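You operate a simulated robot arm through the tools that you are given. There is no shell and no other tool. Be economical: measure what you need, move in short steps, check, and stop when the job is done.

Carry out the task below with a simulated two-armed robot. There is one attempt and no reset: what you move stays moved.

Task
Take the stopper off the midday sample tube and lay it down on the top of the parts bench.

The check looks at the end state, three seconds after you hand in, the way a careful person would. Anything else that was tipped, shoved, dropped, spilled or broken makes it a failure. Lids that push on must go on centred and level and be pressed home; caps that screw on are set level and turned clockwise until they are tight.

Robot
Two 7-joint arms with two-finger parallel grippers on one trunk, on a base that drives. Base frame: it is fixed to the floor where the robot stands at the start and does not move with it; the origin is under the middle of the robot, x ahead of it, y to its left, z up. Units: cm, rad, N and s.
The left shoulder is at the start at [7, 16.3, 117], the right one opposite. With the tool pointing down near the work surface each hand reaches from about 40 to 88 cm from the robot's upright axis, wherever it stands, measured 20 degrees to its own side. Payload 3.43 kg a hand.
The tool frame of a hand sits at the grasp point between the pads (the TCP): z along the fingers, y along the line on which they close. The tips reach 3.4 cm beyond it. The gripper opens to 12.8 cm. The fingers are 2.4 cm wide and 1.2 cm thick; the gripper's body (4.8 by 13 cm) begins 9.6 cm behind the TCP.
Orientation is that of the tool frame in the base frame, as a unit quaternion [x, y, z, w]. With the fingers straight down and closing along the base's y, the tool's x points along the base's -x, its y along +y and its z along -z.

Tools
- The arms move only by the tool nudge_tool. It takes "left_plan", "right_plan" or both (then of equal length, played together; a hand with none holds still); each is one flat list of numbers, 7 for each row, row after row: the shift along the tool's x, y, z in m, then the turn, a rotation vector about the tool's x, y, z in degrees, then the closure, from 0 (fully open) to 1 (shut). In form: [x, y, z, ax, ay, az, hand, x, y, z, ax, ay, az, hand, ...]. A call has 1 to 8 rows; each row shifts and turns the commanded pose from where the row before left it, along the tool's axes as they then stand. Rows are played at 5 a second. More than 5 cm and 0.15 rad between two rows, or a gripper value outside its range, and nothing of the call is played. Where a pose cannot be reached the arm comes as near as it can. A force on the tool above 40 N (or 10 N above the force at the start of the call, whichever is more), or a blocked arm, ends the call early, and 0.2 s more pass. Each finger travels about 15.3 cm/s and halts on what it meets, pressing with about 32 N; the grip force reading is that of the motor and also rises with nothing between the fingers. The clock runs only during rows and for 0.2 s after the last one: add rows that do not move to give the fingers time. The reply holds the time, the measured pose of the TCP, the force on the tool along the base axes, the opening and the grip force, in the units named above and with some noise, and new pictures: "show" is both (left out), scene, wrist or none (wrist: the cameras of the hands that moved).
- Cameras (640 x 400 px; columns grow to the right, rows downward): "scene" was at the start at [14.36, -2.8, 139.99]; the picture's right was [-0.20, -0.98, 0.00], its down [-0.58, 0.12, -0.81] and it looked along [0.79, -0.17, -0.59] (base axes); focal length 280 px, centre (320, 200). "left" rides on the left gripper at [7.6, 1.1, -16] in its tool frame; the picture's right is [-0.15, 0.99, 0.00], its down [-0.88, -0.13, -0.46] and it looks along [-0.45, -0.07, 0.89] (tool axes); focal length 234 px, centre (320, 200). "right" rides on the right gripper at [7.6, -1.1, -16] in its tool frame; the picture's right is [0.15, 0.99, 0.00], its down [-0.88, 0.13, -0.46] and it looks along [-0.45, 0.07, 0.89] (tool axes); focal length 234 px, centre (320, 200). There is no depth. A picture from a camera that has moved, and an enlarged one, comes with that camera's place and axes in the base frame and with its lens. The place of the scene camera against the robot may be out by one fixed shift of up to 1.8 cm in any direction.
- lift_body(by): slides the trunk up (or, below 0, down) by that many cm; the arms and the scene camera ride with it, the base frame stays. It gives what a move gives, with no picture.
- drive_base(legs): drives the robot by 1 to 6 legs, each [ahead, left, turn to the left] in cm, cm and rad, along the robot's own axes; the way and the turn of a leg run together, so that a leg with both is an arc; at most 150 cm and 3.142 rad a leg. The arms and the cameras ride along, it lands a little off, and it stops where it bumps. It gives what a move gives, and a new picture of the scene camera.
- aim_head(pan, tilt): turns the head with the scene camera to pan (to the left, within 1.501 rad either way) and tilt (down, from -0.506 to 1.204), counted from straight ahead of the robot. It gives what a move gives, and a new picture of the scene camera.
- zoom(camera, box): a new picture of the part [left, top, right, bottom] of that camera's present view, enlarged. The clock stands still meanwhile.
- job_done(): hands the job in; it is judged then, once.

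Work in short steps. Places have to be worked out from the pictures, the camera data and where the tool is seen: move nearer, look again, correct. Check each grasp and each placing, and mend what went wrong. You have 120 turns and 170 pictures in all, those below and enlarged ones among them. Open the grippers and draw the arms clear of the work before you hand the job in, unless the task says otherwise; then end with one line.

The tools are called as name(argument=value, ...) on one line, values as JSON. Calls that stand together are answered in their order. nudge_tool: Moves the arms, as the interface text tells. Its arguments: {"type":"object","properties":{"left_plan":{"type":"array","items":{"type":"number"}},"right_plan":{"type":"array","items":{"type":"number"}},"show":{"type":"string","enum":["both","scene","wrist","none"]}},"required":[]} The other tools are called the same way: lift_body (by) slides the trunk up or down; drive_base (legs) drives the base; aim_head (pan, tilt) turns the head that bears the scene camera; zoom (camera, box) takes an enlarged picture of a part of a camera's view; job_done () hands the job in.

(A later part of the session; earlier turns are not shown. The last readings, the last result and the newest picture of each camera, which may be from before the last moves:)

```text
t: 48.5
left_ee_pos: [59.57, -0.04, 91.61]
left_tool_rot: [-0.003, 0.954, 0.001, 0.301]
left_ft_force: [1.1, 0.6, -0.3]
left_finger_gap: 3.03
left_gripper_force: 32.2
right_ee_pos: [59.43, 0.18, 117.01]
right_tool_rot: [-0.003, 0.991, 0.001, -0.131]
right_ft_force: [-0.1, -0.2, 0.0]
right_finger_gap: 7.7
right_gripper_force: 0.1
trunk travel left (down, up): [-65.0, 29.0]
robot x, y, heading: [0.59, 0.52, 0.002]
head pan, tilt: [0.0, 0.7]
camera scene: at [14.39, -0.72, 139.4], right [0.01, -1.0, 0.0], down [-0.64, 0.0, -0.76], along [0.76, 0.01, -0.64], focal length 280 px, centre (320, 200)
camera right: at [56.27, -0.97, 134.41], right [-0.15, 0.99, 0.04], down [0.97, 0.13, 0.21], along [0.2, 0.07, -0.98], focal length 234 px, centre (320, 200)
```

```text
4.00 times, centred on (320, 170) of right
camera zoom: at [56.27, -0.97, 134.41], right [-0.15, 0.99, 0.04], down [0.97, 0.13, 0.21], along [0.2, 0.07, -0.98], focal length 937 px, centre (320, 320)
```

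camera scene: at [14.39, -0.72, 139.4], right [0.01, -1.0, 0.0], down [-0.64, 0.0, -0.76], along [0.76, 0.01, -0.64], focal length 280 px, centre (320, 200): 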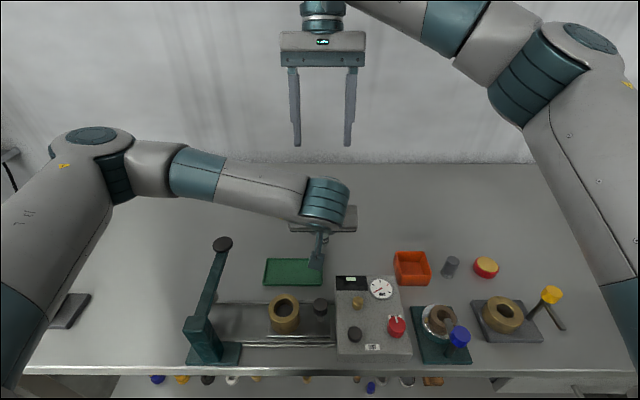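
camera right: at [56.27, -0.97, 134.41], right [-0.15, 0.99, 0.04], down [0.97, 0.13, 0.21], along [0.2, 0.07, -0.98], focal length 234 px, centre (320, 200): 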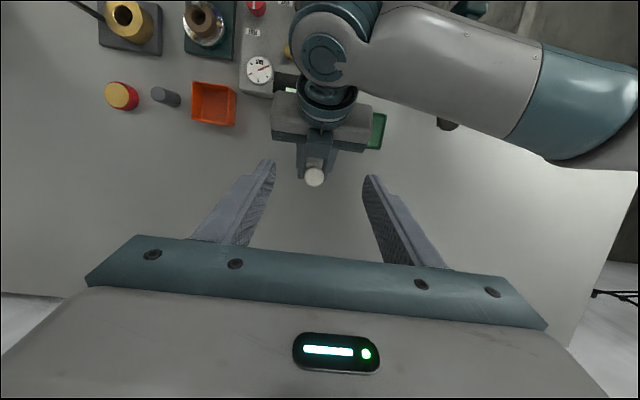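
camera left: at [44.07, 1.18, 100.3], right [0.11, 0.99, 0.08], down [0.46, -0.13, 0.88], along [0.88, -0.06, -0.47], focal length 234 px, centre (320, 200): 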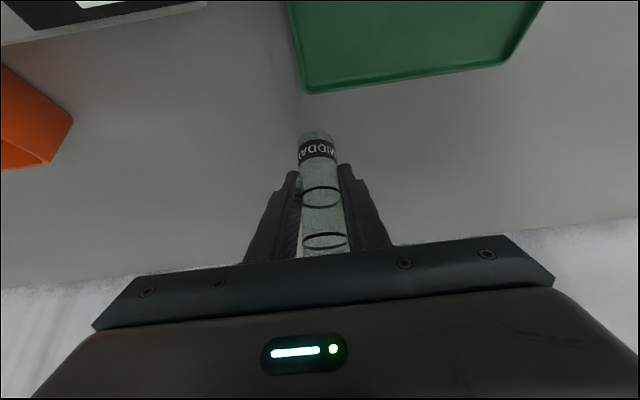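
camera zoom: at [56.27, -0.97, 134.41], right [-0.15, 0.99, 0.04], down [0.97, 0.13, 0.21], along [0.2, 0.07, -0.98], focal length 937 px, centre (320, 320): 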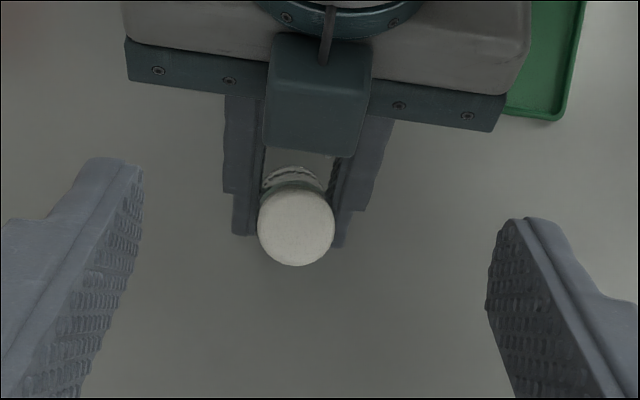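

Cap centre is at about (59.9, 0.1, 99). A block on the left gripper reaches to x≈57, so I'll keep right fingers biased to +x. I shift 1.2 cm forward and lower 10.8 cm, then check.

nudge_tool(right_plan=[-0.0116, -0.0005, -0.0031, 0, 0, 0, 0.45, -0.0093, 0, 0.0348, 0, 0, 0, 0.45, -0.0093, 0, 0.0348, 0, 0, 0, 0.45, -0.0093, 0, 0.0348, 0, 0, 0, 0.45, 0, 0, 0, 0, 0, 0, 0.45])

zoom(camera="right", box=[220, 100, 420, 225])

```text
t: 49.6
left_ee_pos: [59.47, 0.13, 91.57]
left_tool_rot: [-0.004, 0.954, 0.0, 0.301]
left_ft_force: [0.5, 0.6, -0.5]
left_finger_gap: 3.02
left_gripper_force: 32.5
right_ee_pos: [60.55, 0.02, 106.29]
right_tool_rot: [-0.003, 0.991, -0.001, -0.131]
right_ft_force: [0.3, 0.8, -0.1]
right_finger_gap: 7.04
right_gripper_force: 0.0
trunk travel left (down, up): [-65.0, 29.0]
robot x, y, heading: [-0.02, 0.55, 0.007]
head pan, tilt: [0.0, 0.7]
camera scene: at [14.36, -0.59, 139.4], right [0.01, -1.0, 0.0], down [-0.64, 0.0, -0.76], along [0.76, 0.0, -0.64], focal length 280 px, centre (320, 200)
camera right: at [57.45, -1.0, 123.63], right [-0.15, 0.99, 0.04], down [0.97, 0.14, 0.21], along [0.21, 0.07, -0.98], focal length 234 px, centre (320, 200)
```

scene: 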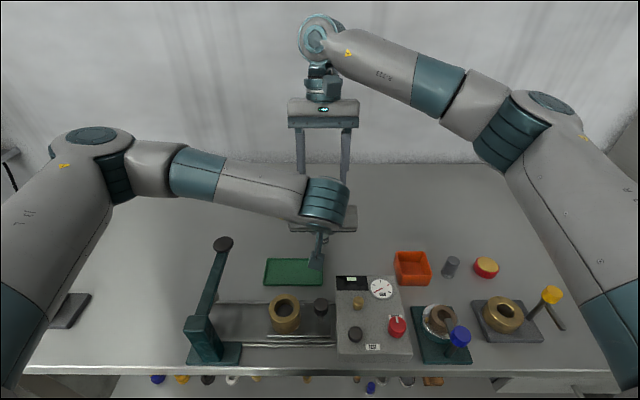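
right: 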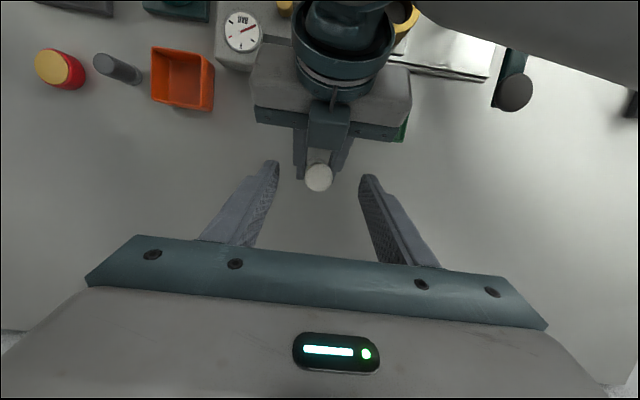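

```text
3.20 times, centred on (320, 162) of right
camera zoom: at [57.45, -1.0, 123.63], right [-0.15, 0.99, 0.04], down [0.97, 0.14, 0.21], along [0.21, 0.07, -0.98], focal length 749 px, centre (320, 320)
```

zoom: 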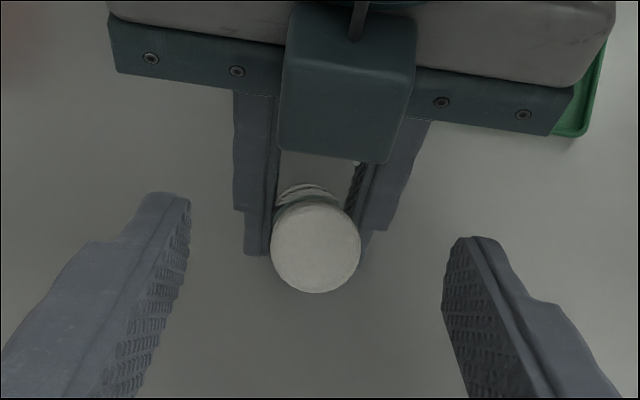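

The alignment is good; the block stays clear (edge x≈57.3). Final descent of 5.9 cm so that the tips reach about z 97, just at the cap's lower rim.

nudge_tool(right_plan=[-0.0056, 0.0018, 0.019, 0, 0, 0, 0.5, -0.0056, 0, 0.019, 0, 0, 0, 0.5, -0.0056, 0, 0.0186, 0, 0, 0, 0.5, 0, 0, 0, 0, 0, 0, 0.5])

zoom(camera="right", box=[220, 100, 420, 225])

```text
t: 50.6
left_ee_pos: [59.58, 0.04, 91.7]
left_tool_rot: [-0.004, 0.954, 0.0, 0.301]
left_ft_force: [-0.6, 1.2, -0.5]
left_finger_gap: 3.01
left_gripper_force: 32.0
right_ee_pos: [61.01, 0.3, 100.48]
right_tool_rot: [-0.003, 0.991, -0.001, -0.13]
right_ft_force: [-0.2, 0.1, -0.1]
right_finger_gap: 6.42
right_gripper_force: 0.0
trunk travel left (down, up): [-65.0, 29.0]
robot x, y, heading: [0.28, 0.64, 0.012]
head pan, tilt: [0.0, 0.7]
camera scene: at [14.38, -0.59, 139.4], right [0.01, -1.0, 0.0], down [-0.64, 0.0, -0.76], along [0.76, 0.0, -0.64], focal length 280 px, centre (320, 200)
camera right: at [57.72, -0.8, 117.82], right [-0.15, 0.99, 0.04], down [0.97, 0.14, 0.21], along [0.2, 0.07, -0.98], focal length 234 px, centre (320, 200)
```

scene: 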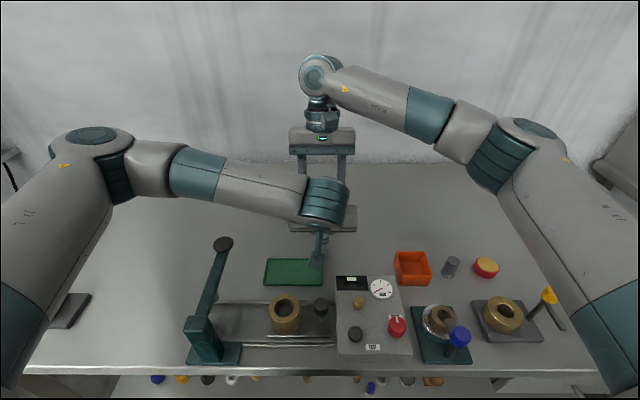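
right: 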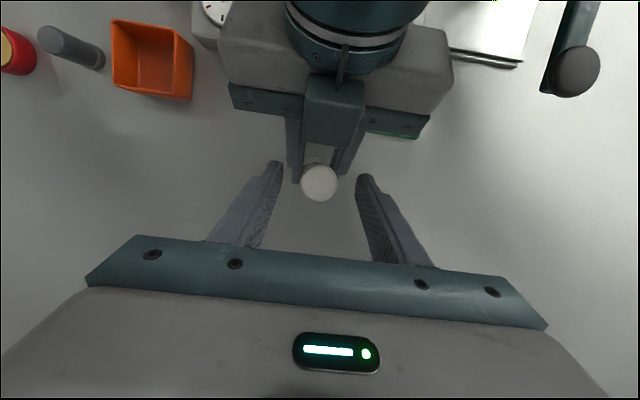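

```text
3.20 times, centred on (320, 162) of right
camera zoom: at [57.72, -0.8, 117.82], right [-0.15, 0.99, 0.04], down [0.97, 0.14, 0.21], along [0.2, 0.07, -0.98], focal length 749 px, centre (320, 320)
```

zoom: 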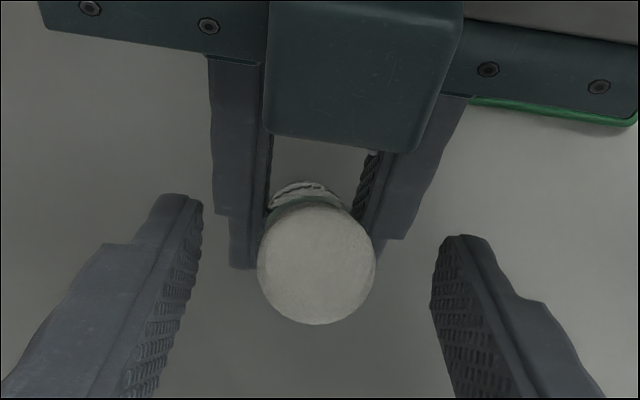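

Cap centred at (60.1, 0.2), tips around its height. I close the right gripper gradually.

nudge_tool(right_plan=[0, -0.0006, 0, 0, 0, 0, 0.6, 0, 0, 0, 0, 0, 0, 0.67, 0, 0, 0, 0, 0, 0, 0.71, 0, 0, 0, 0, 0, 0, 0.74, 0, 0, 0, 0, 0, 0, 0.77, 0, 0, 0, 0, 0, 0, 0.8, 0, 0, 0, 0, 0, 0, 0.84, 0, 0, 0, 0, 0, 0, 0.86], show="none")

zoom(camera="right", box=[220, 100, 420, 225])

```text
t: 52.5
left_ee_pos: [59.44, 0.07, 91.58]
left_tool_rot: [-0.005, 0.954, 0.001, 0.301]
left_ft_force: [-1.1, 9.3, 0.1]
left_finger_gap: 3.03
left_gripper_force: 32.2
right_ee_pos: [60.87, 0.2, 100.53]
right_tool_rot: [-0.003, 0.992, -0.001, -0.129]
right_ft_force: [0.1, -8.9, 0.1]
right_finger_gap: 3.03
right_gripper_force: 32.1
trunk travel left (down, up): [-65.0, 29.0]
robot x, y, heading: [0.13, 0.38, 0.009]
head pan, tilt: [0.0, 0.7]
```

```text
3.20 times, centred on (320, 162) of right
camera zoom: at [57.73, -0.89, 117.8], right [-0.15, 0.99, 0.04], down [0.97, 0.14, 0.21], along [0.2, 0.07, -0.98], focal length 749 px, centre (320, 320)
```

zoom: 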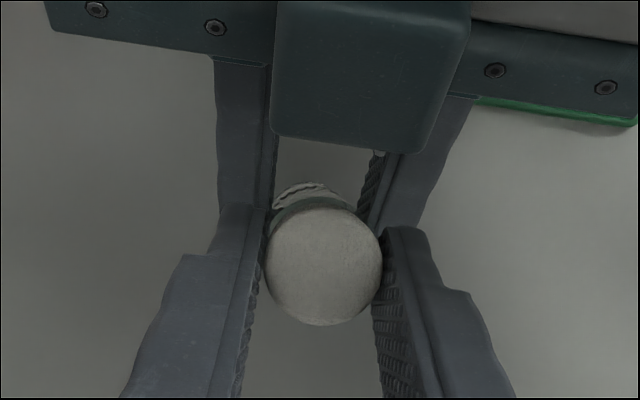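

Cap gripped at 3.03 cm; a 9 N side force is relieved by 1 mm toward -y. Then I pull straight up in small steps.

nudge_tool(right_plan=[0, -0.001, 0, 0, 0, 0, 0.86, 0, 0, 0, 0, 0, 0, 0.86, 0.0008, 0, -0.0029, 0, 0, 0, 0.88, 0.0008, 0, -0.0029, 0, 0, 0, 0.88, 0.0008, 0, -0.0029, 0, 0, 0, 0.88], show="none")

```text
t: 53.6
left_ee_pos: [59.56, 0.09, 91.89]
left_tool_rot: [-0.004, 0.953, 0.0, 0.303]
left_ft_force: [0.6, 5.6, 17.0]
left_finger_gap: 3.04
left_gripper_force: 32.2
right_ee_pos: [60.7, 0.3, 101.19]
right_tool_rot: [-0.004, 0.991, -0.001, -0.132]
right_ft_force: [-2.7, -6.0, -18.4]
right_finger_gap: 2.91
right_gripper_force: 31.7
trunk travel left (down, up): [-65.0, 29.0]
robot x, y, heading: [0.69, -0.05, 0.006]
head pan, tilt: [0.0, 0.7]
```

Force 18 N, right hand up 0.66 cm. I look whether the stopper is coming out or slipping.

zoom(camera="right", box=[220, 100, 420, 225])

zoom(camera="left", box=[220, 110, 420, 290])

```text
3.20 times, centred on (320, 162) of right
camera zoom: at [57.65, -0.96, 118.58], right [-0.15, 0.99, 0.04], down [0.97, 0.14, 0.21], along [0.2, 0.07, -0.98], focal length 749 px, centre (320, 320)
```

zoom: 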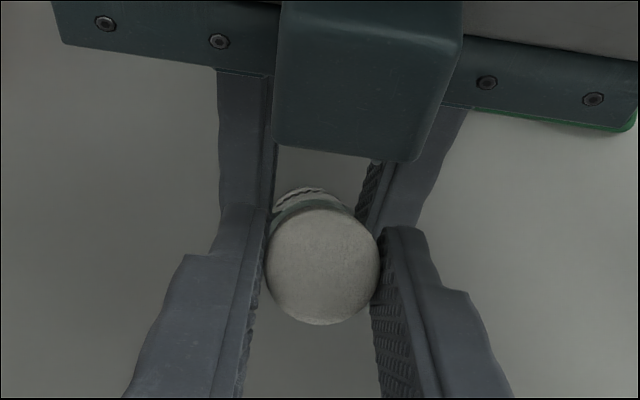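

```text
2.22 times, centred on (320, 200) of left
camera zoom: at [44.14, 1.18, 100.36], right [0.11, 0.99, 0.08], down [0.46, -0.13, 0.88], along [0.88, -0.06, -0.47], focal length 520 px, centre (320, 200)
```

zoom: 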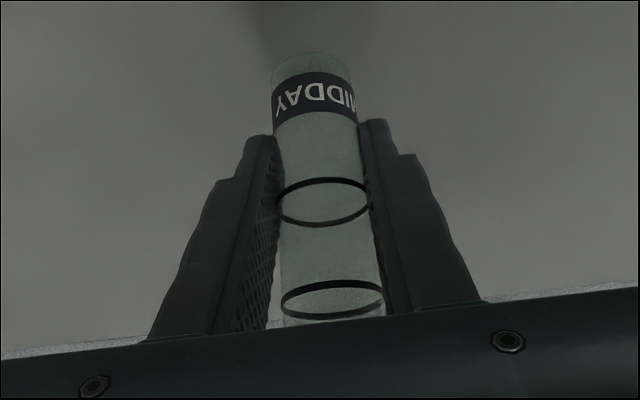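

The fingers slipped up on the cap's rounded edge (gap 2.91). I open, and re-grip lower.

nudge_tool(right_plan=[0, 0, 0, 0, 0, 0, 0.65, 0, 0, 0, 0, 0, 0, 0.65, 0, 0, 0, 0, 0, 0, 0.65], show="none")

zoom(camera="right", box=[220, 100, 420, 225])

```text
t: 54.5
left_ee_pos: [59.38, 0.14, 91.66]
left_tool_rot: [-0.004, 0.954, 0.0, 0.301]
left_ft_force: [-0.3, -0.4, -0.3]
left_finger_gap: 3.0
left_gripper_force: 31.8
right_ee_pos: [60.69, 0.28, 101.43]
right_tool_rot: [-0.003, 0.991, -0.001, -0.13]
right_ft_force: [0.4, 0.5, 0.9]
right_finger_gap: 4.49
right_gripper_force: 0.2
trunk travel left (down, up): [-65.0, 29.0]
robot x, y, heading: [0.21, 0.19, 0.004]
head pan, tilt: [0.0, 0.7]
```

```text
3.20 times, centred on (320, 162) of right
camera zoom: at [57.66, -0.96, 118.67], right [-0.15, 0.99, 0.04], down [0.97, 0.14, 0.21], along [0.2, 0.07, -0.98], focal length 749 px, centre (320, 320)
```

zoom: 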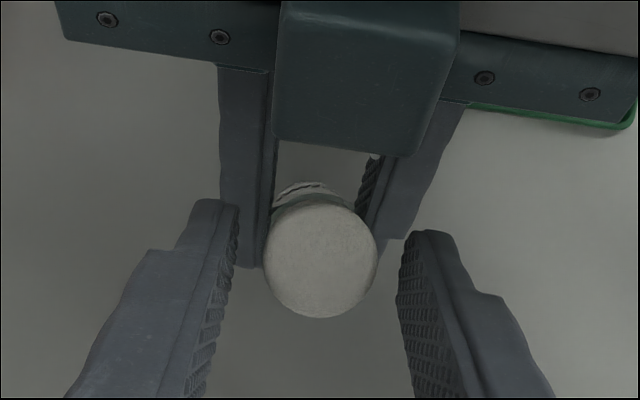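

Cap still seated. I lower the right hand by 1.8 cm (tips near z 96.3) and grip again.

nudge_tool(right_plan=[-0.0024, -0.0006, 0.0087, 0, 0, 0, 0.65, -0.0023, 0, 0.0087, 0, 0, 0, 0.65, 0, 0, 0, 0, 0, 0, 0.7, 0, 0, 0, 0, 0, 0, 0.74, 0, 0, 0, 0, 0, 0, 0.77, 0, 0, 0, 0, 0, 0, 0.82, 0, 0, 0, 0, 0, 0, 0.9, 0, 0, 0, 0, 0, 0, 0.9], show="none")

zoom(camera="right", box=[220, 100, 420, 225])

```text
t: 56.2
left_ee_pos: [59.61, 0.05, 91.69]
left_tool_rot: [-0.004, 0.954, 0.001, 0.301]
left_ft_force: [-1.0, 0.6, 1.3]
left_finger_gap: 3.03
left_gripper_force: 31.8
right_ee_pos: [60.72, 0.11, 99.54]
right_tool_rot: [-0.003, 0.991, 0.0, -0.131]
right_ft_force: [0.5, -0.1, -1.4]
right_finger_gap: 2.98
right_gripper_force: 32.8
trunk travel left (down, up): [-65.0, 29.0]
robot x, y, heading: [-0.04, 0.34, 0.007]
head pan, tilt: [0.0, 0.7]
```

```text
3.20 times, centred on (320, 162) of right
camera zoom: at [57.69, -1.01, 116.85], right [-0.15, 0.99, 0.04], down [0.97, 0.14, 0.21], along [0.2, 0.07, -0.98], focal length 749 px, centre (320, 320)
```

zoom: 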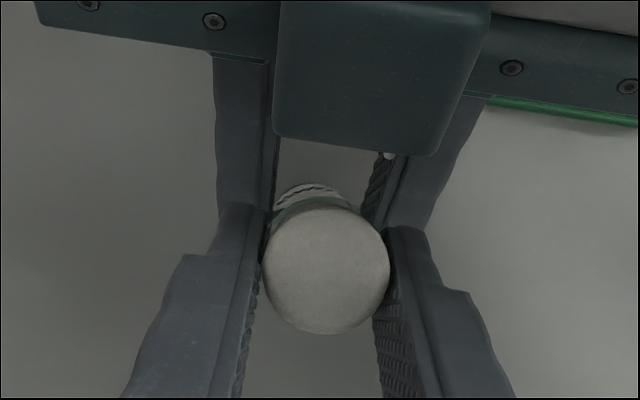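

Lower, symmetric grip. I pull up again in 3 mm steps.

nudge_tool(right_plan=[0.0008, 0, -0.0029, 0, 0, 0, 0.95, 0.0008, 0, -0.0029, 0, 0, 0, 0.95, 0.0008, 0, -0.0029, 0, 0, 0, 0.95, 0, 0, 0, 0, 0, 0, 0.95], show="none")

zoom(camera="right", box=[220, 100, 420, 225])

```text
t: 57.2
left_ee_pos: [59.61, 0.05, 91.75]
left_tool_rot: [-0.004, 0.953, 0.0, 0.302]
left_ft_force: [2.3, -1.1, 17.5]
left_finger_gap: 3.01
left_gripper_force: 32.0
right_ee_pos: [60.8, -0.03, 100.45]
right_tool_rot: [-0.003, 0.991, 0.0, -0.131]
right_ft_force: [-2.8, 1.1, -17.3]
right_finger_gap: 2.88
right_gripper_force: 32.1
trunk travel left (down, up): [-65.0, 29.0]
robot x, y, heading: [0.43, 0.19, 0.004]
head pan, tilt: [0.0, 0.7]
```

```text
3.20 times, centred on (320, 162) of right
camera zoom: at [57.67, -1.04, 117.73], right [-0.15, 0.99, 0.04], down [0.97, 0.14, 0.21], along [0.2, 0.07, -0.98], focal length 749 px, centre (320, 320)
```

zoom: 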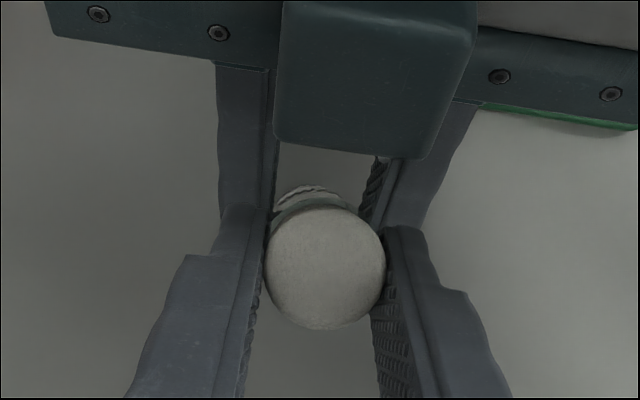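

The grip slips at about 17 N while the cap stays. I re-grip low with the TCP over the cap axis, then try pulling while twisting counter-clockwise.

nudge_tool(right_plan=[0, 0, 0, 0, 0, 0, 0.65, 0, 0, 0, 0, 0, 0, 0.65, 0.0011, 0.001, 0.0062, 0, 0, 0, 0.65, 0.001, 0.001, 0.0062, 0, 0, 0, 0.65, 0, 0, 0, 0, 0, 0, 0.72, 0, 0, 0, 0, 0, 0, 0.77, 0, 0, 0, 0, 0, 0, 0.9, 0, 0, 0, 0, 0, 0, 1], show="none")

zoom(camera="right", box=[220, 100, 420, 225])

```text
t: 59.0
left_ee_pos: [59.48, 0.1, 91.58]
left_tool_rot: [-0.004, 0.954, 0.001, 0.3]
left_ft_force: [-2.3, 11.2, -0.7]
left_finger_gap: 3.04
left_gripper_force: 32.2
right_ee_pos: [60.32, 0.17, 99.35]
right_tool_rot: [-0.001, 0.991, -0.001, -0.13]
right_ft_force: [1.0, -10.7, 0.2]
right_finger_gap: 3.01
right_gripper_force: 32.1
trunk travel left (down, up): [-65.0, 29.0]
robot x, y, heading: [0.31, 0.28, 0.003]
head pan, tilt: [0.0, 0.7]
```

```text
3.20 times, centred on (320, 162) of right
camera zoom: at [57.19, -0.9, 116.59], right [-0.15, 0.99, 0.04], down [0.97, 0.14, 0.21], along [0.2, 0.07, -0.98], focal length 749 px, centre (320, 320)
```

zoom: 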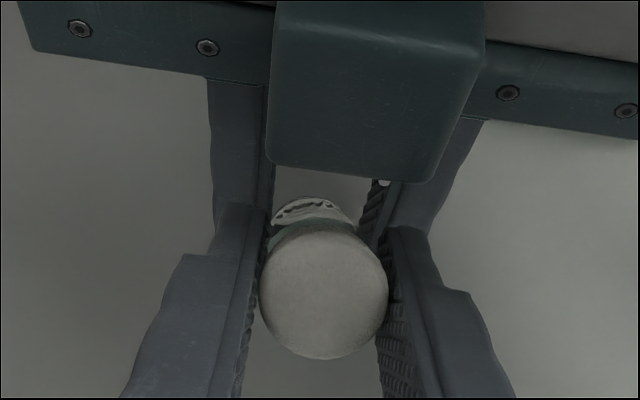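

I relieve the side force, then twist counter-clockwise 28° with a slight upward pull.

nudge_tool(right_plan=[0, -0.001, 0, 0, 0, 0, 1, 0.0004, 0, -0.0014, 1.8, 0, -6.76, 1, 0.0004, 0, -0.0014, 1.8, 0, -6.76, 1, 0.0004, 0, -0.0014, 1.8, 0, -6.76, 1, 0.0004, 0, -0.0014, 1.8, 0, -6.76, 1], show="none")

zoom(camera="right", box=[220, 100, 420, 225])

```text
t: 60.2
left_ee_pos: [59.57, 0.06, 91.69]
left_tool_rot: [-0.003, 0.954, -0.001, 0.301]
left_ft_force: [-6.6, 2.1, 12.2]
left_finger_gap: 3.03
left_gripper_force: 32.0
right_ee_pos: [60.27, 0.22, 99.88]
right_tool_rot: [-0.244, 0.961, -0.031, -0.126]
right_ft_force: [5.5, -1.5, -12.5]
right_finger_gap: 3.0
right_gripper_force: 32.1
trunk travel left (down, up): [-65.0, 29.0]
robot x, y, heading: [0.03, -0.07, 0.01]
head pan, tilt: [0.0, 0.7]
```

```text
3.20 times, centred on (320, 162) of right
camera zoom: at [58.02, -2.25, 117.18], right [-0.6, 0.8, 0.04], down [0.79, 0.58, 0.21], along [0.15, 0.16, -0.98], focal length 749 px, centre (320, 320)
```

zoom: 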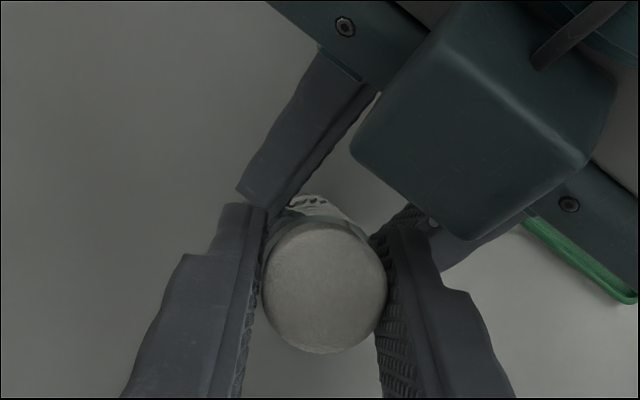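

Unclear whether it moved; I keep twisting and pulling somewhat more.

nudge_tool(right_plan=[0.0005, 0, -0.0019, 1.8, 0, -6.76, 1, 0.0005, 0, -0.0019, 1.8, 0, -6.76, 1, 0.0005, 0, -0.0019, 1.8, 0, -6.76, 1, 0.0005, 0, -0.0019, 1.8, 0, -6.76, 1], show="none")

zoom(camera="right", box=[220, 100, 420, 225])

zoom(camera="left", box=[220, 110, 420, 290])

```text
t: 61.2
left_ee_pos: [59.47, -0.2, 91.82]
left_tool_rot: [0.0, 0.953, -0.002, 0.302]
left_ft_force: [-5.9, -27.8, 22.8]
left_finger_gap: 3.03
left_gripper_force: 32.0
right_ee_pos: [60.24, 0.37, 100.49]
right_tool_rot: [-0.47, 0.874, -0.058, -0.113]
right_ft_force: [6.3, 28.4, -23.1]
right_finger_gap: 3.07
right_gripper_force: 33.0
trunk travel left (down, up): [-65.0, 29.0]
robot x, y, heading: [0.25, 0.52, 0.01]
head pan, tilt: [0.0, 0.7]
```

```text
3.20 times, centred on (320, 162) of right
camera zoom: at [59.42, -2.92, 117.88], right [-0.9, 0.43, 0.04], down [0.43, 0.88, 0.22], along [0.06, 0.21, -0.98], focal length 749 px, centre (320, 320)
```

zoom: 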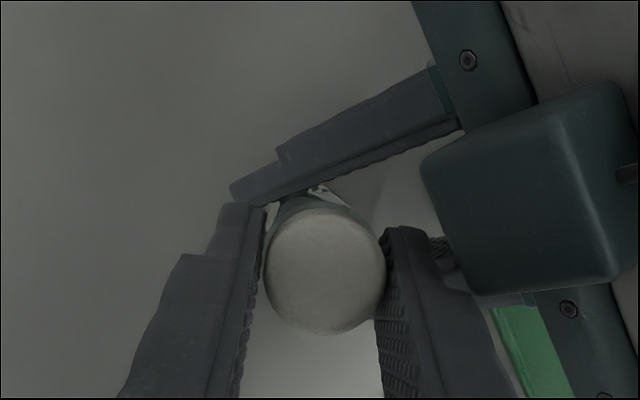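

```text
2.22 times, centred on (320, 200) of left
camera zoom: at [43.98, 1.05, 100.41], right [0.12, 0.99, 0.08], down [0.46, -0.13, 0.88], along [0.88, -0.07, -0.47], focal length 520 px, centre (320, 200)
```

zoom: 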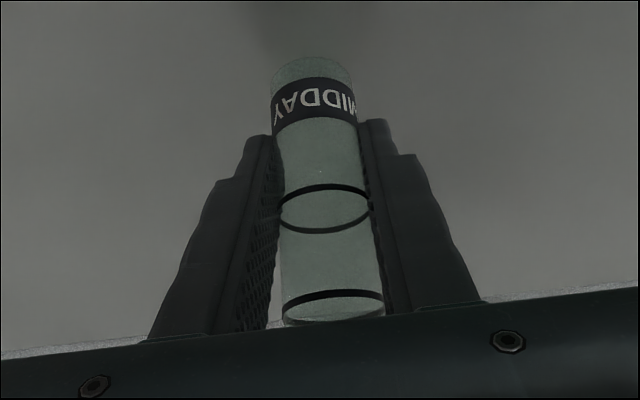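

The side force of 28 N shows the twist is bad and the cap still sits. I release the right hand, raise it 8 cm, and read the state.

nudge_tool(right_plan=[0, 0, 0, 0, 0, 0, 0.6, 0, 0, 0, 0, 0, 0, 0.6, 0.0052, 0, -0.0193, 0, 0, 0, 0.6, 0.0104, 0, -0.0386, 0, 0, 0, 0.6, 0.0104, 0, -0.0386, 0, 0, 0, 0.6, 0, 0, 0, 0, 0, 0, 0.6])

zoom(camera="right", box=[260, 130, 380, 210])

```text
t: 61.6
left_ee_pos: [59.25, -0.23, 91.63]
left_tool_rot: [0.001, 0.954, -0.003, 0.3]
left_ft_force: [-3.1, -2.5, -0.2]
left_finger_gap: 3.02
left_gripper_force: 31.9
right_ee_pos: [60.59, 0.1, 100.52]
right_tool_rot: [-0.465, 0.876, -0.06, -0.111]
right_ft_force: [2.8, 3.7, -1.4]
right_finger_gap: 5.07
right_gripper_force: 0.2
trunk travel left (down, up): [-65.0, 29.0]
robot x, y, heading: [-0.02, 0.27, 0.003]
head pan, tilt: [0.0, 0.7]
stopped in row 1 (left hand): the force on the tool passed its limit (the readings are from after the stop); the commanded pose is now the measured one
camera scene: at [14.41, -0.62, 139.4], right [0.01, -1.0, 0.0], down [-0.64, 0.0, -0.76], along [0.76, 0.0, -0.64], focal length 280 px, centre (320, 200)
camera right: at [59.65, -3.22, 117.88], right [-0.9, 0.44, 0.03], down [0.43, 0.87, 0.22], along [0.07, 0.21, -0.98], focal length 234 px, centre (320, 200)
```

scene: 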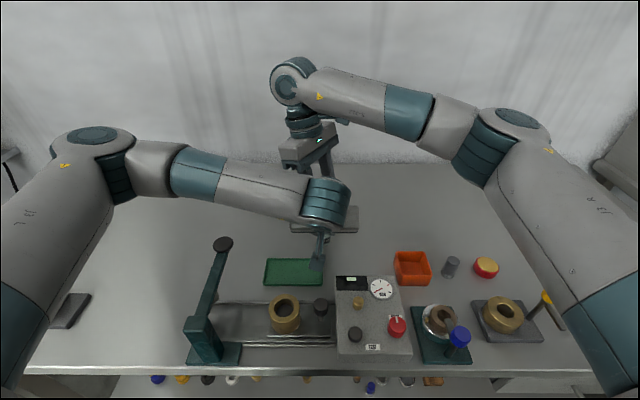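
right: 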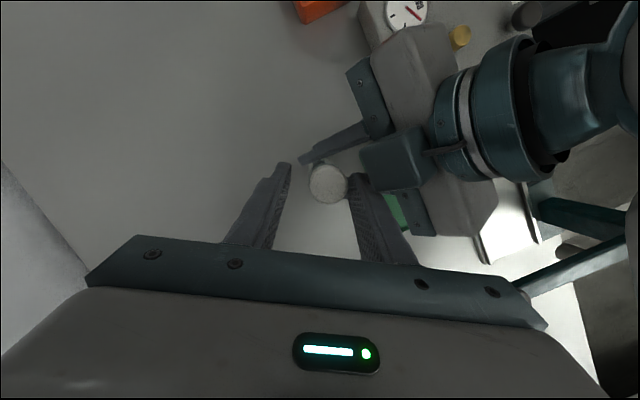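

```text
5.00 times, centred on (320, 170) of right
camera zoom: at [59.65, -3.22, 117.88], right [-0.9, 0.44, 0.03], down [0.43, 0.87, 0.22], along [0.07, 0.21, -0.98], focal length 1171 px, centre (320, 350)
```

zoom: 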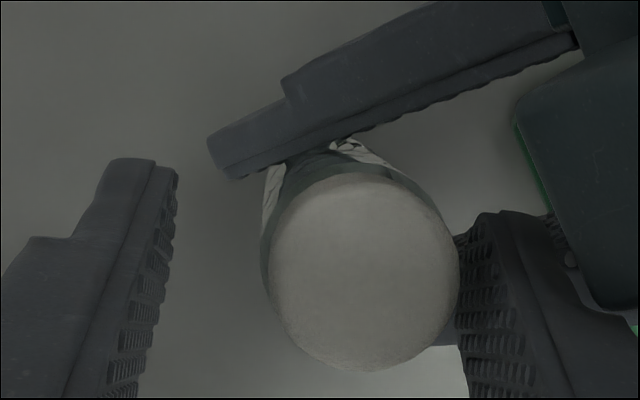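

The right hand has opened; the left hand still holds the tube. I raise the right hand straight up now.

nudge_tool(right_plan=[0.0026, 0, -0.0097, 0, 0, 0, 0.6, 0.0052, 0, -0.0193, 0, 0, 0, 0.6, 0.0104, 0, -0.0386, 0, 0, 0, 0.6, 0.0052, 0, -0.0193, 0, 0, 0, 0.6, 0, 0, 0, 0, 0, 0, 0.6])

zoom(camera="right", box=[260, 130, 380, 210])

```text
t: 62.2
left_ee_pos: [59.29, -0.63, 92.17]
left_tool_rot: [0.003, 0.953, -0.006, 0.304]
left_ft_force: [0.1, -0.8, -1.2]
left_finger_gap: 3.01
left_gripper_force: 31.5
right_ee_pos: [60.49, 0.21, 102.8]
right_tool_rot: [-0.464, 0.877, -0.06, -0.113]
right_ft_force: [0.3, 0.7, 0.2]
right_finger_gap: 5.12
right_gripper_force: 0.1
trunk travel left (down, up): [-65.0, 29.0]
robot x, y, heading: [0.39, 0.18, 0.01]
head pan, tilt: [0.0, 0.7]
stopped in row 3 (left hand): the force on the tool passed its limit (the readings are from after the stop); the commanded pose is now the measured one
camera scene: at [14.36, -0.59, 139.4], right [0.01, -1.0, 0.0], down [-0.64, 0.0, -0.76], along [0.76, 0.0, -0.64], focal length 280 px, centre (320, 200)
camera right: at [59.59, -3.07, 120.01], right [-0.9, 0.44, 0.04], down [0.44, 0.87, 0.22], along [0.06, 0.21, -0.98], focal length 234 px, centre (320, 200)
```

scene: 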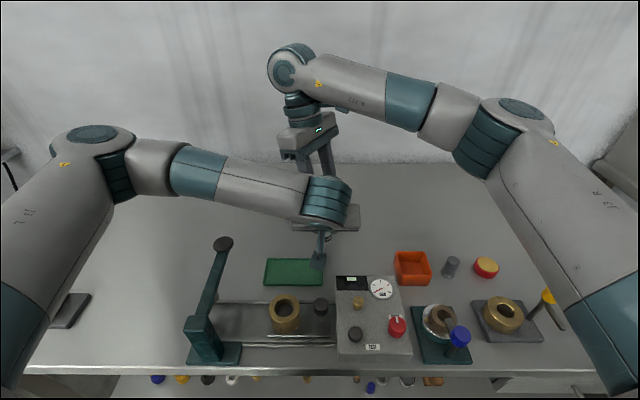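
right: 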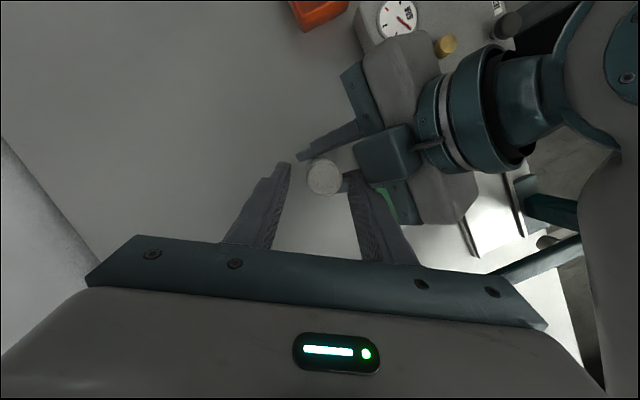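

```text
5.00 times, centred on (320, 170) of right
camera zoom: at [59.59, -3.07, 120.01], right [-0.9, 0.44, 0.04], down [0.44, 0.87, 0.22], along [0.06, 0.21, -0.98], focal length 1171 px, centre (320, 350)
```

zoom: 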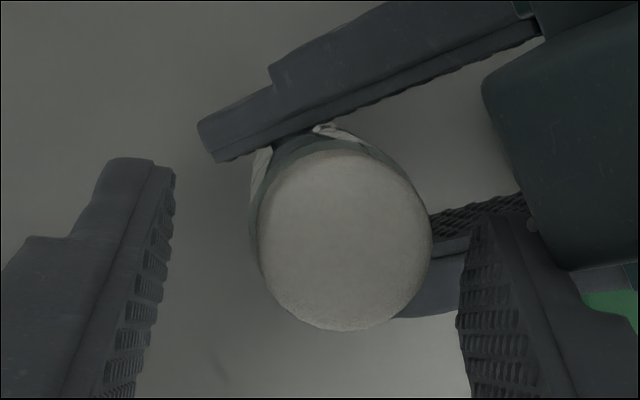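

The front right finger was catching on the left gripper's block while rising. Forces are zero now; I slide the right hand 3 mm away from the block, then raise gently.

nudge_tool(right_plan=[0, -0.003, 0, 0, 0, 0, 0.61, 0, 0, 0, 0, 0, 0, 0.61, 0.0013, 0, -0.0048, 0, 0, 0, 0.61, 0.0013, 0, -0.0048, 0, 0, 0, 0.61])

```text
t: 63.2
left_ee_pos: [59.28, -0.76, 92.35]
left_tool_rot: [0.003, 0.952, -0.007, 0.306]
left_ft_force: [-6.7, -10.3, 22.4]
left_finger_gap: 3.01
left_gripper_force: 31.7
right_ee_pos: [60.75, 0.11, 103.54]
right_tool_rot: [-0.464, 0.877, -0.061, -0.112]
right_ft_force: [8.0, 9.5, -22.1]
right_finger_gap: 4.96
right_gripper_force: 0.1
trunk travel left (down, up): [-65.0, 29.0]
robot x, y, heading: [0.08, 0.24, 0.006]
head pan, tilt: [0.0, 0.7]
camera scene: at [14.38, -0.59, 139.4], right [0.01, -1.0, 0.0], down [-0.64, 0.0, -0.76], along [0.76, 0.0, -0.64], focal length 280 px, centre (320, 200)
camera right: at [59.88, -3.2, 120.93], right [-0.9, 0.44, 0.03], down [0.44, 0.87, 0.22], along [0.07, 0.21, -0.98], focal length 234 px, centre (320, 200)
```

scene: 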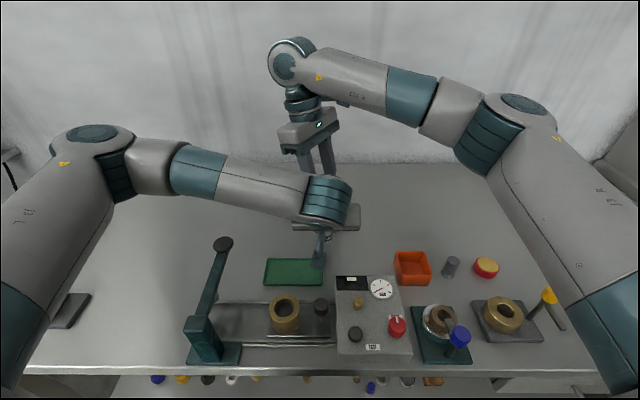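
right: 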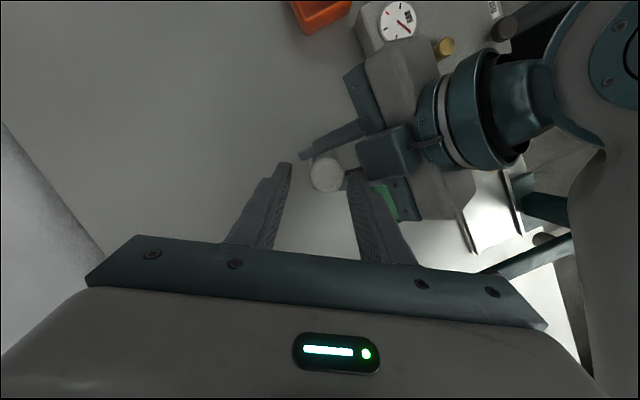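

Still dragging (22 N). I zoom to see what is caught.

zoom(camera="right", box=[290, 120, 430, 240])

zoom(camera="left", box=[0, 0, 640, 400])

zoom(camera="scene", box=[260, 90, 400, 280])

```text
3.33 times, centred on (360, 180) of right
camera zoom: at [59.88, -3.2, 120.93], right [-0.9, 0.44, 0.03], down [0.44, 0.87, 0.22], along [0.07, 0.21, -0.98], focal length 781 px, centre (187, 267)
```

zoom: 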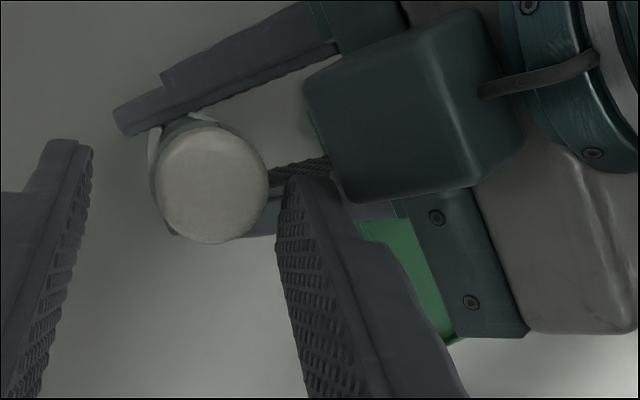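

```text
1.00 times, centred on (320, 200) of left
camera zoom: at [43.82, 0.81, 100.87], right [0.13, 0.99, 0.07], down [0.45, -0.12, 0.88], along [0.88, -0.08, -0.46], focal length 234 px, centre (320, 200)
```

zoom: 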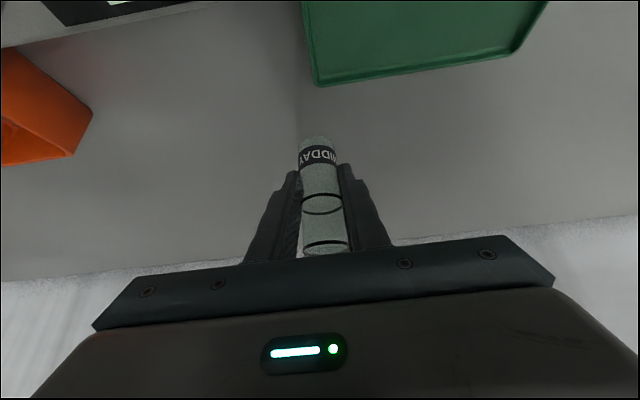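

```text
2.11 times, centred on (330, 185) of scene
camera zoom: at [14.38, -0.59, 139.4], right [0.01, -1.0, 0.0], down [-0.64, 0.0, -0.76], along [0.76, 0.0, -0.64], focal length 589 px, centre (299, 232)
```

zoom: 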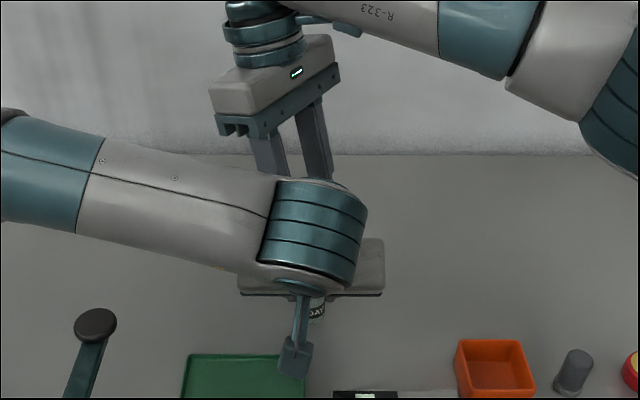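

The front right fingertip sits under an overhang of the left gripper's block (it swung there during the twist). I lower 1 cm to free it, narrow slightly around the cap, and untwist back, watching the force.

nudge_tool(right_plan=[-0.0013, 0, 0.0048, 0, 0, 0, 0.61, -0.0013, 0.001, 0.0048, 0, 0, 0, 0.65, 0, 0.002, 0, 0, 0, 0, 0.69, 0, 0, 0, 0, 0, 0, 0.69], show="wrist")

```text
t: 64.2
left_ee_pos: [59.35, -0.48, 92.09]
left_tool_rot: [0.002, 0.953, -0.006, 0.304]
left_ft_force: [-0.2, -0.1, -0.5]
left_finger_gap: 3.04
left_gripper_force: 31.7
right_ee_pos: [60.52, 0.2, 102.67]
right_tool_rot: [-0.464, 0.876, -0.061, -0.112]
right_ft_force: [0.3, -0.2, -0.3]
right_finger_gap: 3.97
right_gripper_force: 0.0
trunk travel left (down, up): [-65.0, 29.0]
robot x, y, heading: [0.44, 0.3, 0.011]
head pan, tilt: [0.0, 0.7]
camera right: at [59.65, -3.13, 120.01], right [-0.9, 0.44, 0.03], down [0.44, 0.87, 0.22], along [0.06, 0.21, -0.98], focal length 234 px, centre (320, 200)
```

right: 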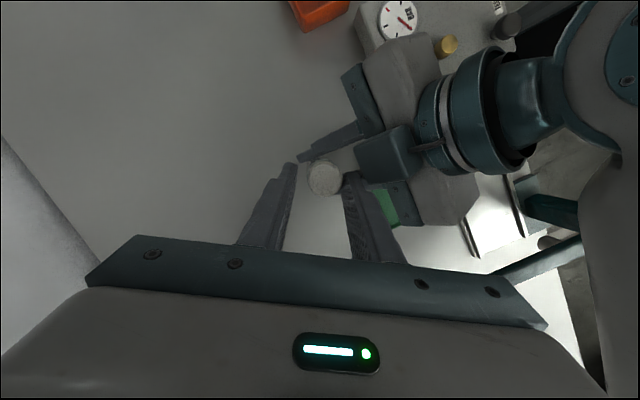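

Forces are zero. Now I untwist clockwise at this height in small steps.

nudge_tool(right_plan=[0, 0, 0, -1.8, 0, 6.76, 0.69, 0, 0, 0, -1.8, 0, 6.76, 0.69, 0, 0, 0, -1.8, 0, 6.76, 0.69, 0, 0, 0, -1.8, 0, 6.76, 0.69, 0, 0, 0, -1.8, 0, 6.76, 0.69, 0, 0, 0, -1.8, 0, 6.76, 0.69, 0, 0, 0, -1.8, 0, 6.76, 0.69, 0, 0, 0, -1.8, 0, 6.76, 0.69], show="wrist")

```text
t: 66.0
left_ee_pos: [59.29, -0.61, 92.27]
left_tool_rot: [0.002, 0.953, -0.006, 0.304]
left_ft_force: [0.3, 0.3, -0.2]
left_finger_gap: 3.02
left_gripper_force: 32.1
right_ee_pos: [60.54, 0.09, 102.72]
right_tool_rot: [0.002, 0.992, 0.0, -0.128]
right_ft_force: [0.1, -1.4, 0.4]
right_finger_gap: 4.03
right_gripper_force: 0.6
trunk travel left (down, up): [-65.0, 29.0]
robot x, y, heading: [0.16, 0.3, 0.007]
head pan, tilt: [0.0, 0.7]
camera right: at [57.27, -0.95, 120.02], right [-0.14, 0.99, 0.04], down [0.97, 0.13, 0.22], along [0.21, 0.07, -0.98], focal length 234 px, centre (320, 200)
```

right: 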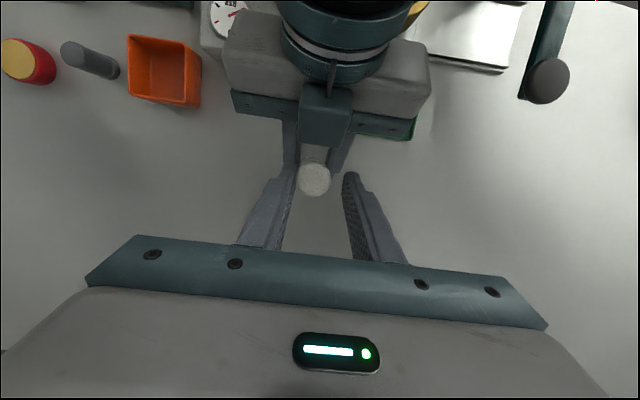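

Free again. I raise the right hand 7 cm and move it 20 cm toward -y so as to look at the tube from the side with its camera.

nudge_tool(right_plan=[0.0022, 0.0008, -0.0082, 0, 0, 0, 0.69, 0.0065, 0, -0.0242, 0, 0, 0, 0.66, 0.0104, 0, -0.0386, 0, 0, 0, 0.6, 0, -0.045, 0, 0, 0, 0, 0.6, 0, -0.045, 0, 0, 0, 0, 0.6, 0, -0.045, 0, 0, 0, 0, 0.6, 0, -0.045, 0, 0, 0, 0, 0.6, 0, -0.045, 0, 0, 0, 0, 0.6], show="none")

nudge_tool(right_plan=[0, 0, 0, 2.18, 0, -8.1, 0.6, 0, 0, 0, 2.18, 0, -8.1, 0.6, 0, 0, 0, 2.18, 0, -8.1, 0.6, 0, 0, 0, 2.18, 0, -8.1, 0.6, 0, 0, 0, 2.18, 0, -8.1, 0.6, 0, 0, 0, 2.18, 0, -8.1, 0.6, 0, 0, 0, 2.18, 0, -8.1, 0.6, 0, 0, 0, 2.18, 0, -8.1, 0.6])

```text
t: 67.8
left_ee_pos: [59.27, -0.57, 92.21]
left_tool_rot: [0.002, 0.953, -0.005, 0.304]
left_ft_force: [-0.8, -0.4, 1.5]
left_finger_gap: 3.02
left_gripper_force: 32.5
right_ee_pos: [60.21, -22.34, 110.06]
right_tool_rot: [0.001, 0.992, 0.002, -0.128]
right_ft_force: [0.7, 0.1, 0.4]
right_finger_gap: 5.12
right_gripper_force: 0.1
trunk travel left (down, up): [-65.0, 29.0]
robot x, y, heading: [0.08, 0.07, 0.007]
head pan, tilt: [0.0, 0.7]
```

```text
t: 69.6
left_ee_pos: [59.24, -0.4, 92.15]
left_tool_rot: [0.002, 0.953, -0.006, 0.304]
left_ft_force: [-0.4, 0.3, -1.0]
left_finger_gap: 3.0
left_gripper_force: 32.5
right_ee_pos: [54.34, -18.83, 108.8]
right_tool_rot: [-0.545, 0.828, -0.074, -0.105]
right_ft_force: [-0.3, -0.9, -0.2]
right_finger_gap: 5.12
right_gripper_force: 0.2
right hand out of reach, approached as far as the arm can: row 7, 8
trunk travel left (down, up): [-65.0, 29.0]
robot x, y, heading: [0.32, 0.71, 0.007]
head pan, tilt: [0.0, 0.7]
camera scene: at [14.35, -0.54, 139.41], right [0.01, -1.0, 0.0], down [-0.64, 0.0, -0.77], along [0.77, 0.0, -0.64], focal length 280 px, centre (320, 200)
camera right: at [53.94, -22.11, 126.02], right [-0.97, 0.26, 0.03], down [0.26, 0.94, 0.22], along [0.03, 0.22, -0.98], focal length 234 px, centre (320, 200)
```

scene: 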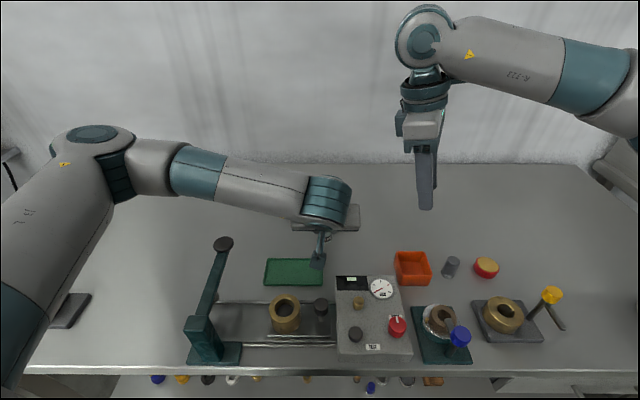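
right: 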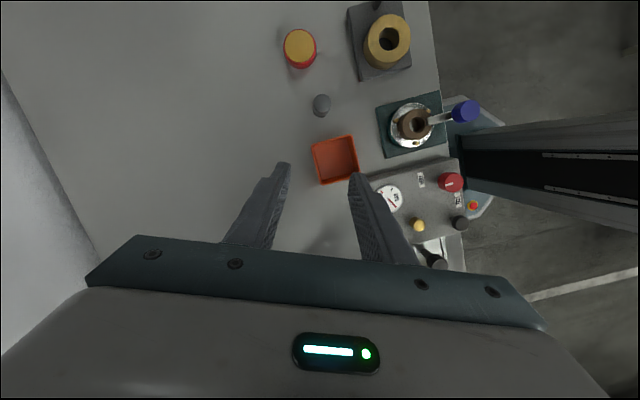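

I tilt the hand so the camera looks toward the tube.

nudge_tool(right_plan=[0, 0, 0, 0, -8.4, 0, 0.6, 0, 0, 0, 0, -8.4, 0, 0.6, 0, 0, 0, 0, -8.4, 0, 0.6, 0, 0, 0, 0, -8.4, 0, 0.6, 0, 0, 0, 0, -8.4, 0, 0.6], show="wrist")

```text
t: 70.8
left_ee_pos: [59.28, -0.41, 92.17]
left_tool_rot: [0.002, 0.952, -0.005, 0.305]
left_ft_force: [0.0, 0.5, 0.5]
left_finger_gap: 3.02
left_gripper_force: 31.5
right_ee_pos: [55.17, -13.05, 111.48]
right_tool_rot: [-0.542, 0.819, 0.101, 0.159]
right_ft_force: [0.4, 0.0, -0.7]
right_finger_gap: 5.13
right_gripper_force: 0.0
right hand out of reach, approached as far as the arm can: row 3, 5
trunk travel left (down, up): [-65.0, 29.0]
robot x, y, heading: [0.37, 0.2, 0.006]
head pan, tilt: [0.0, 0.7]
camera right: at [51.12, -25.41, 123.43], right [-0.96, 0.26, -0.06], down [0.13, 0.65, 0.75], along [0.23, 0.71, -0.66], focal length 234 px, centre (320, 200)
```

right: 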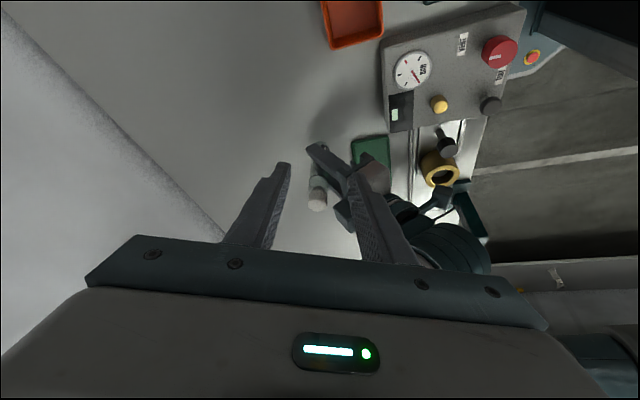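

zoom(camera="right", box=[290, 140, 370, 220])

```text
5.00 times, centred on (330, 180) of right
camera zoom: at [51.12, -25.41, 123.43], right [-0.96, 0.26, -0.06], down [0.13, 0.65, 0.75], along [0.23, 0.71, -0.66], focal length 1171 px, centre (270, 300)
```

zoom: 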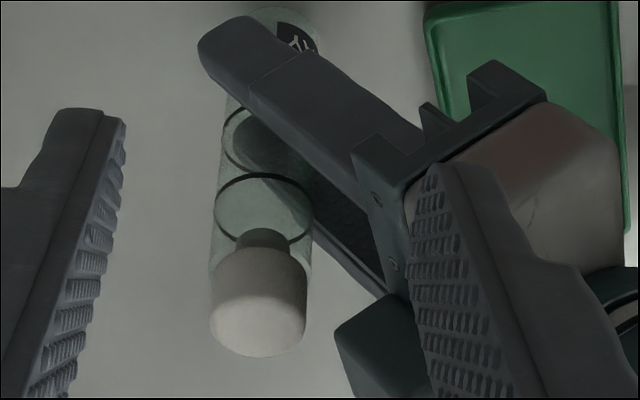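

The side view shows the stopper still seated; it has a narrow plug (about 1.6 cm) in the tube. Twisting with very little pull should break it loose. I bring the right hand back to its earlier orientation.

nudge_tool(right_plan=[0, 0, 0, 0, 8.4, 0, 0.6, 0, 0, 0, 0, 8.4, 0, 0.6, 0, 0, 0, 0, 8.4, 0, 0.6, 0, 0, 0, 0, 8.4, 0, 0.6, 0, 0, 0, 0, 8.4, 0, 0.6], show="none")

nudge_tool(right_plan=[0, 0, 0, -2.18, 0, 8.1, 0.6, 0, 0, 0, -2.18, 0, 8.1, 0.6, 0, 0, 0, -2.18, 0, 8.1, 0.6, 0, 0, 0, -2.18, 0, 8.1, 0.6, 0, 0, 0, -2.18, 0, 8.1, 0.6, 0, 0, 0, -2.18, 0, 8.1, 0.6, 0, 0, 0, -2.18, 0, 8.1, 0.6, 0, 0, 0, -2.18, 0, 8.1, 0.6], show="none")

```text
t: 72.0
left_ee_pos: [59.34, -0.39, 92.19]
left_tool_rot: [0.002, 0.952, -0.007, 0.305]
left_ft_force: [-0.2, 0.0, -2.1]
left_finger_gap: 3.0
left_gripper_force: 31.6
right_ee_pos: [55.17, -13.17, 111.46]
right_tool_rot: [-0.542, 0.821, -0.101, -0.147]
right_ft_force: [0.7, 0.2, -0.4]
right_finger_gap: 5.11
right_gripper_force: 0.0
trunk travel left (down, up): [-65.0, 29.0]
robot x, y, heading: [-0.03, 0.22, 0.008]
head pan, tilt: [0.0, 0.7]
```

```text
t: 73.8
left_ee_pos: [59.21, -0.6, 92.19]
left_tool_rot: [0.003, 0.953, -0.007, 0.304]
left_ft_force: [0.3, -0.6, -0.7]
left_finger_gap: 3.01
left_gripper_force: 32.5
right_ee_pos: [55.15, -13.37, 111.5]
right_tool_rot: [0.007, 0.988, -0.043, -0.146]
right_ft_force: [0.2, 0.5, 0.2]
right_finger_gap: 5.11
right_gripper_force: 0.1
trunk travel left (down, up): [-65.0, 29.0]
robot x, y, heading: [0.12, -0.03, 0.012]
head pan, tilt: [0.0, 0.7]
```

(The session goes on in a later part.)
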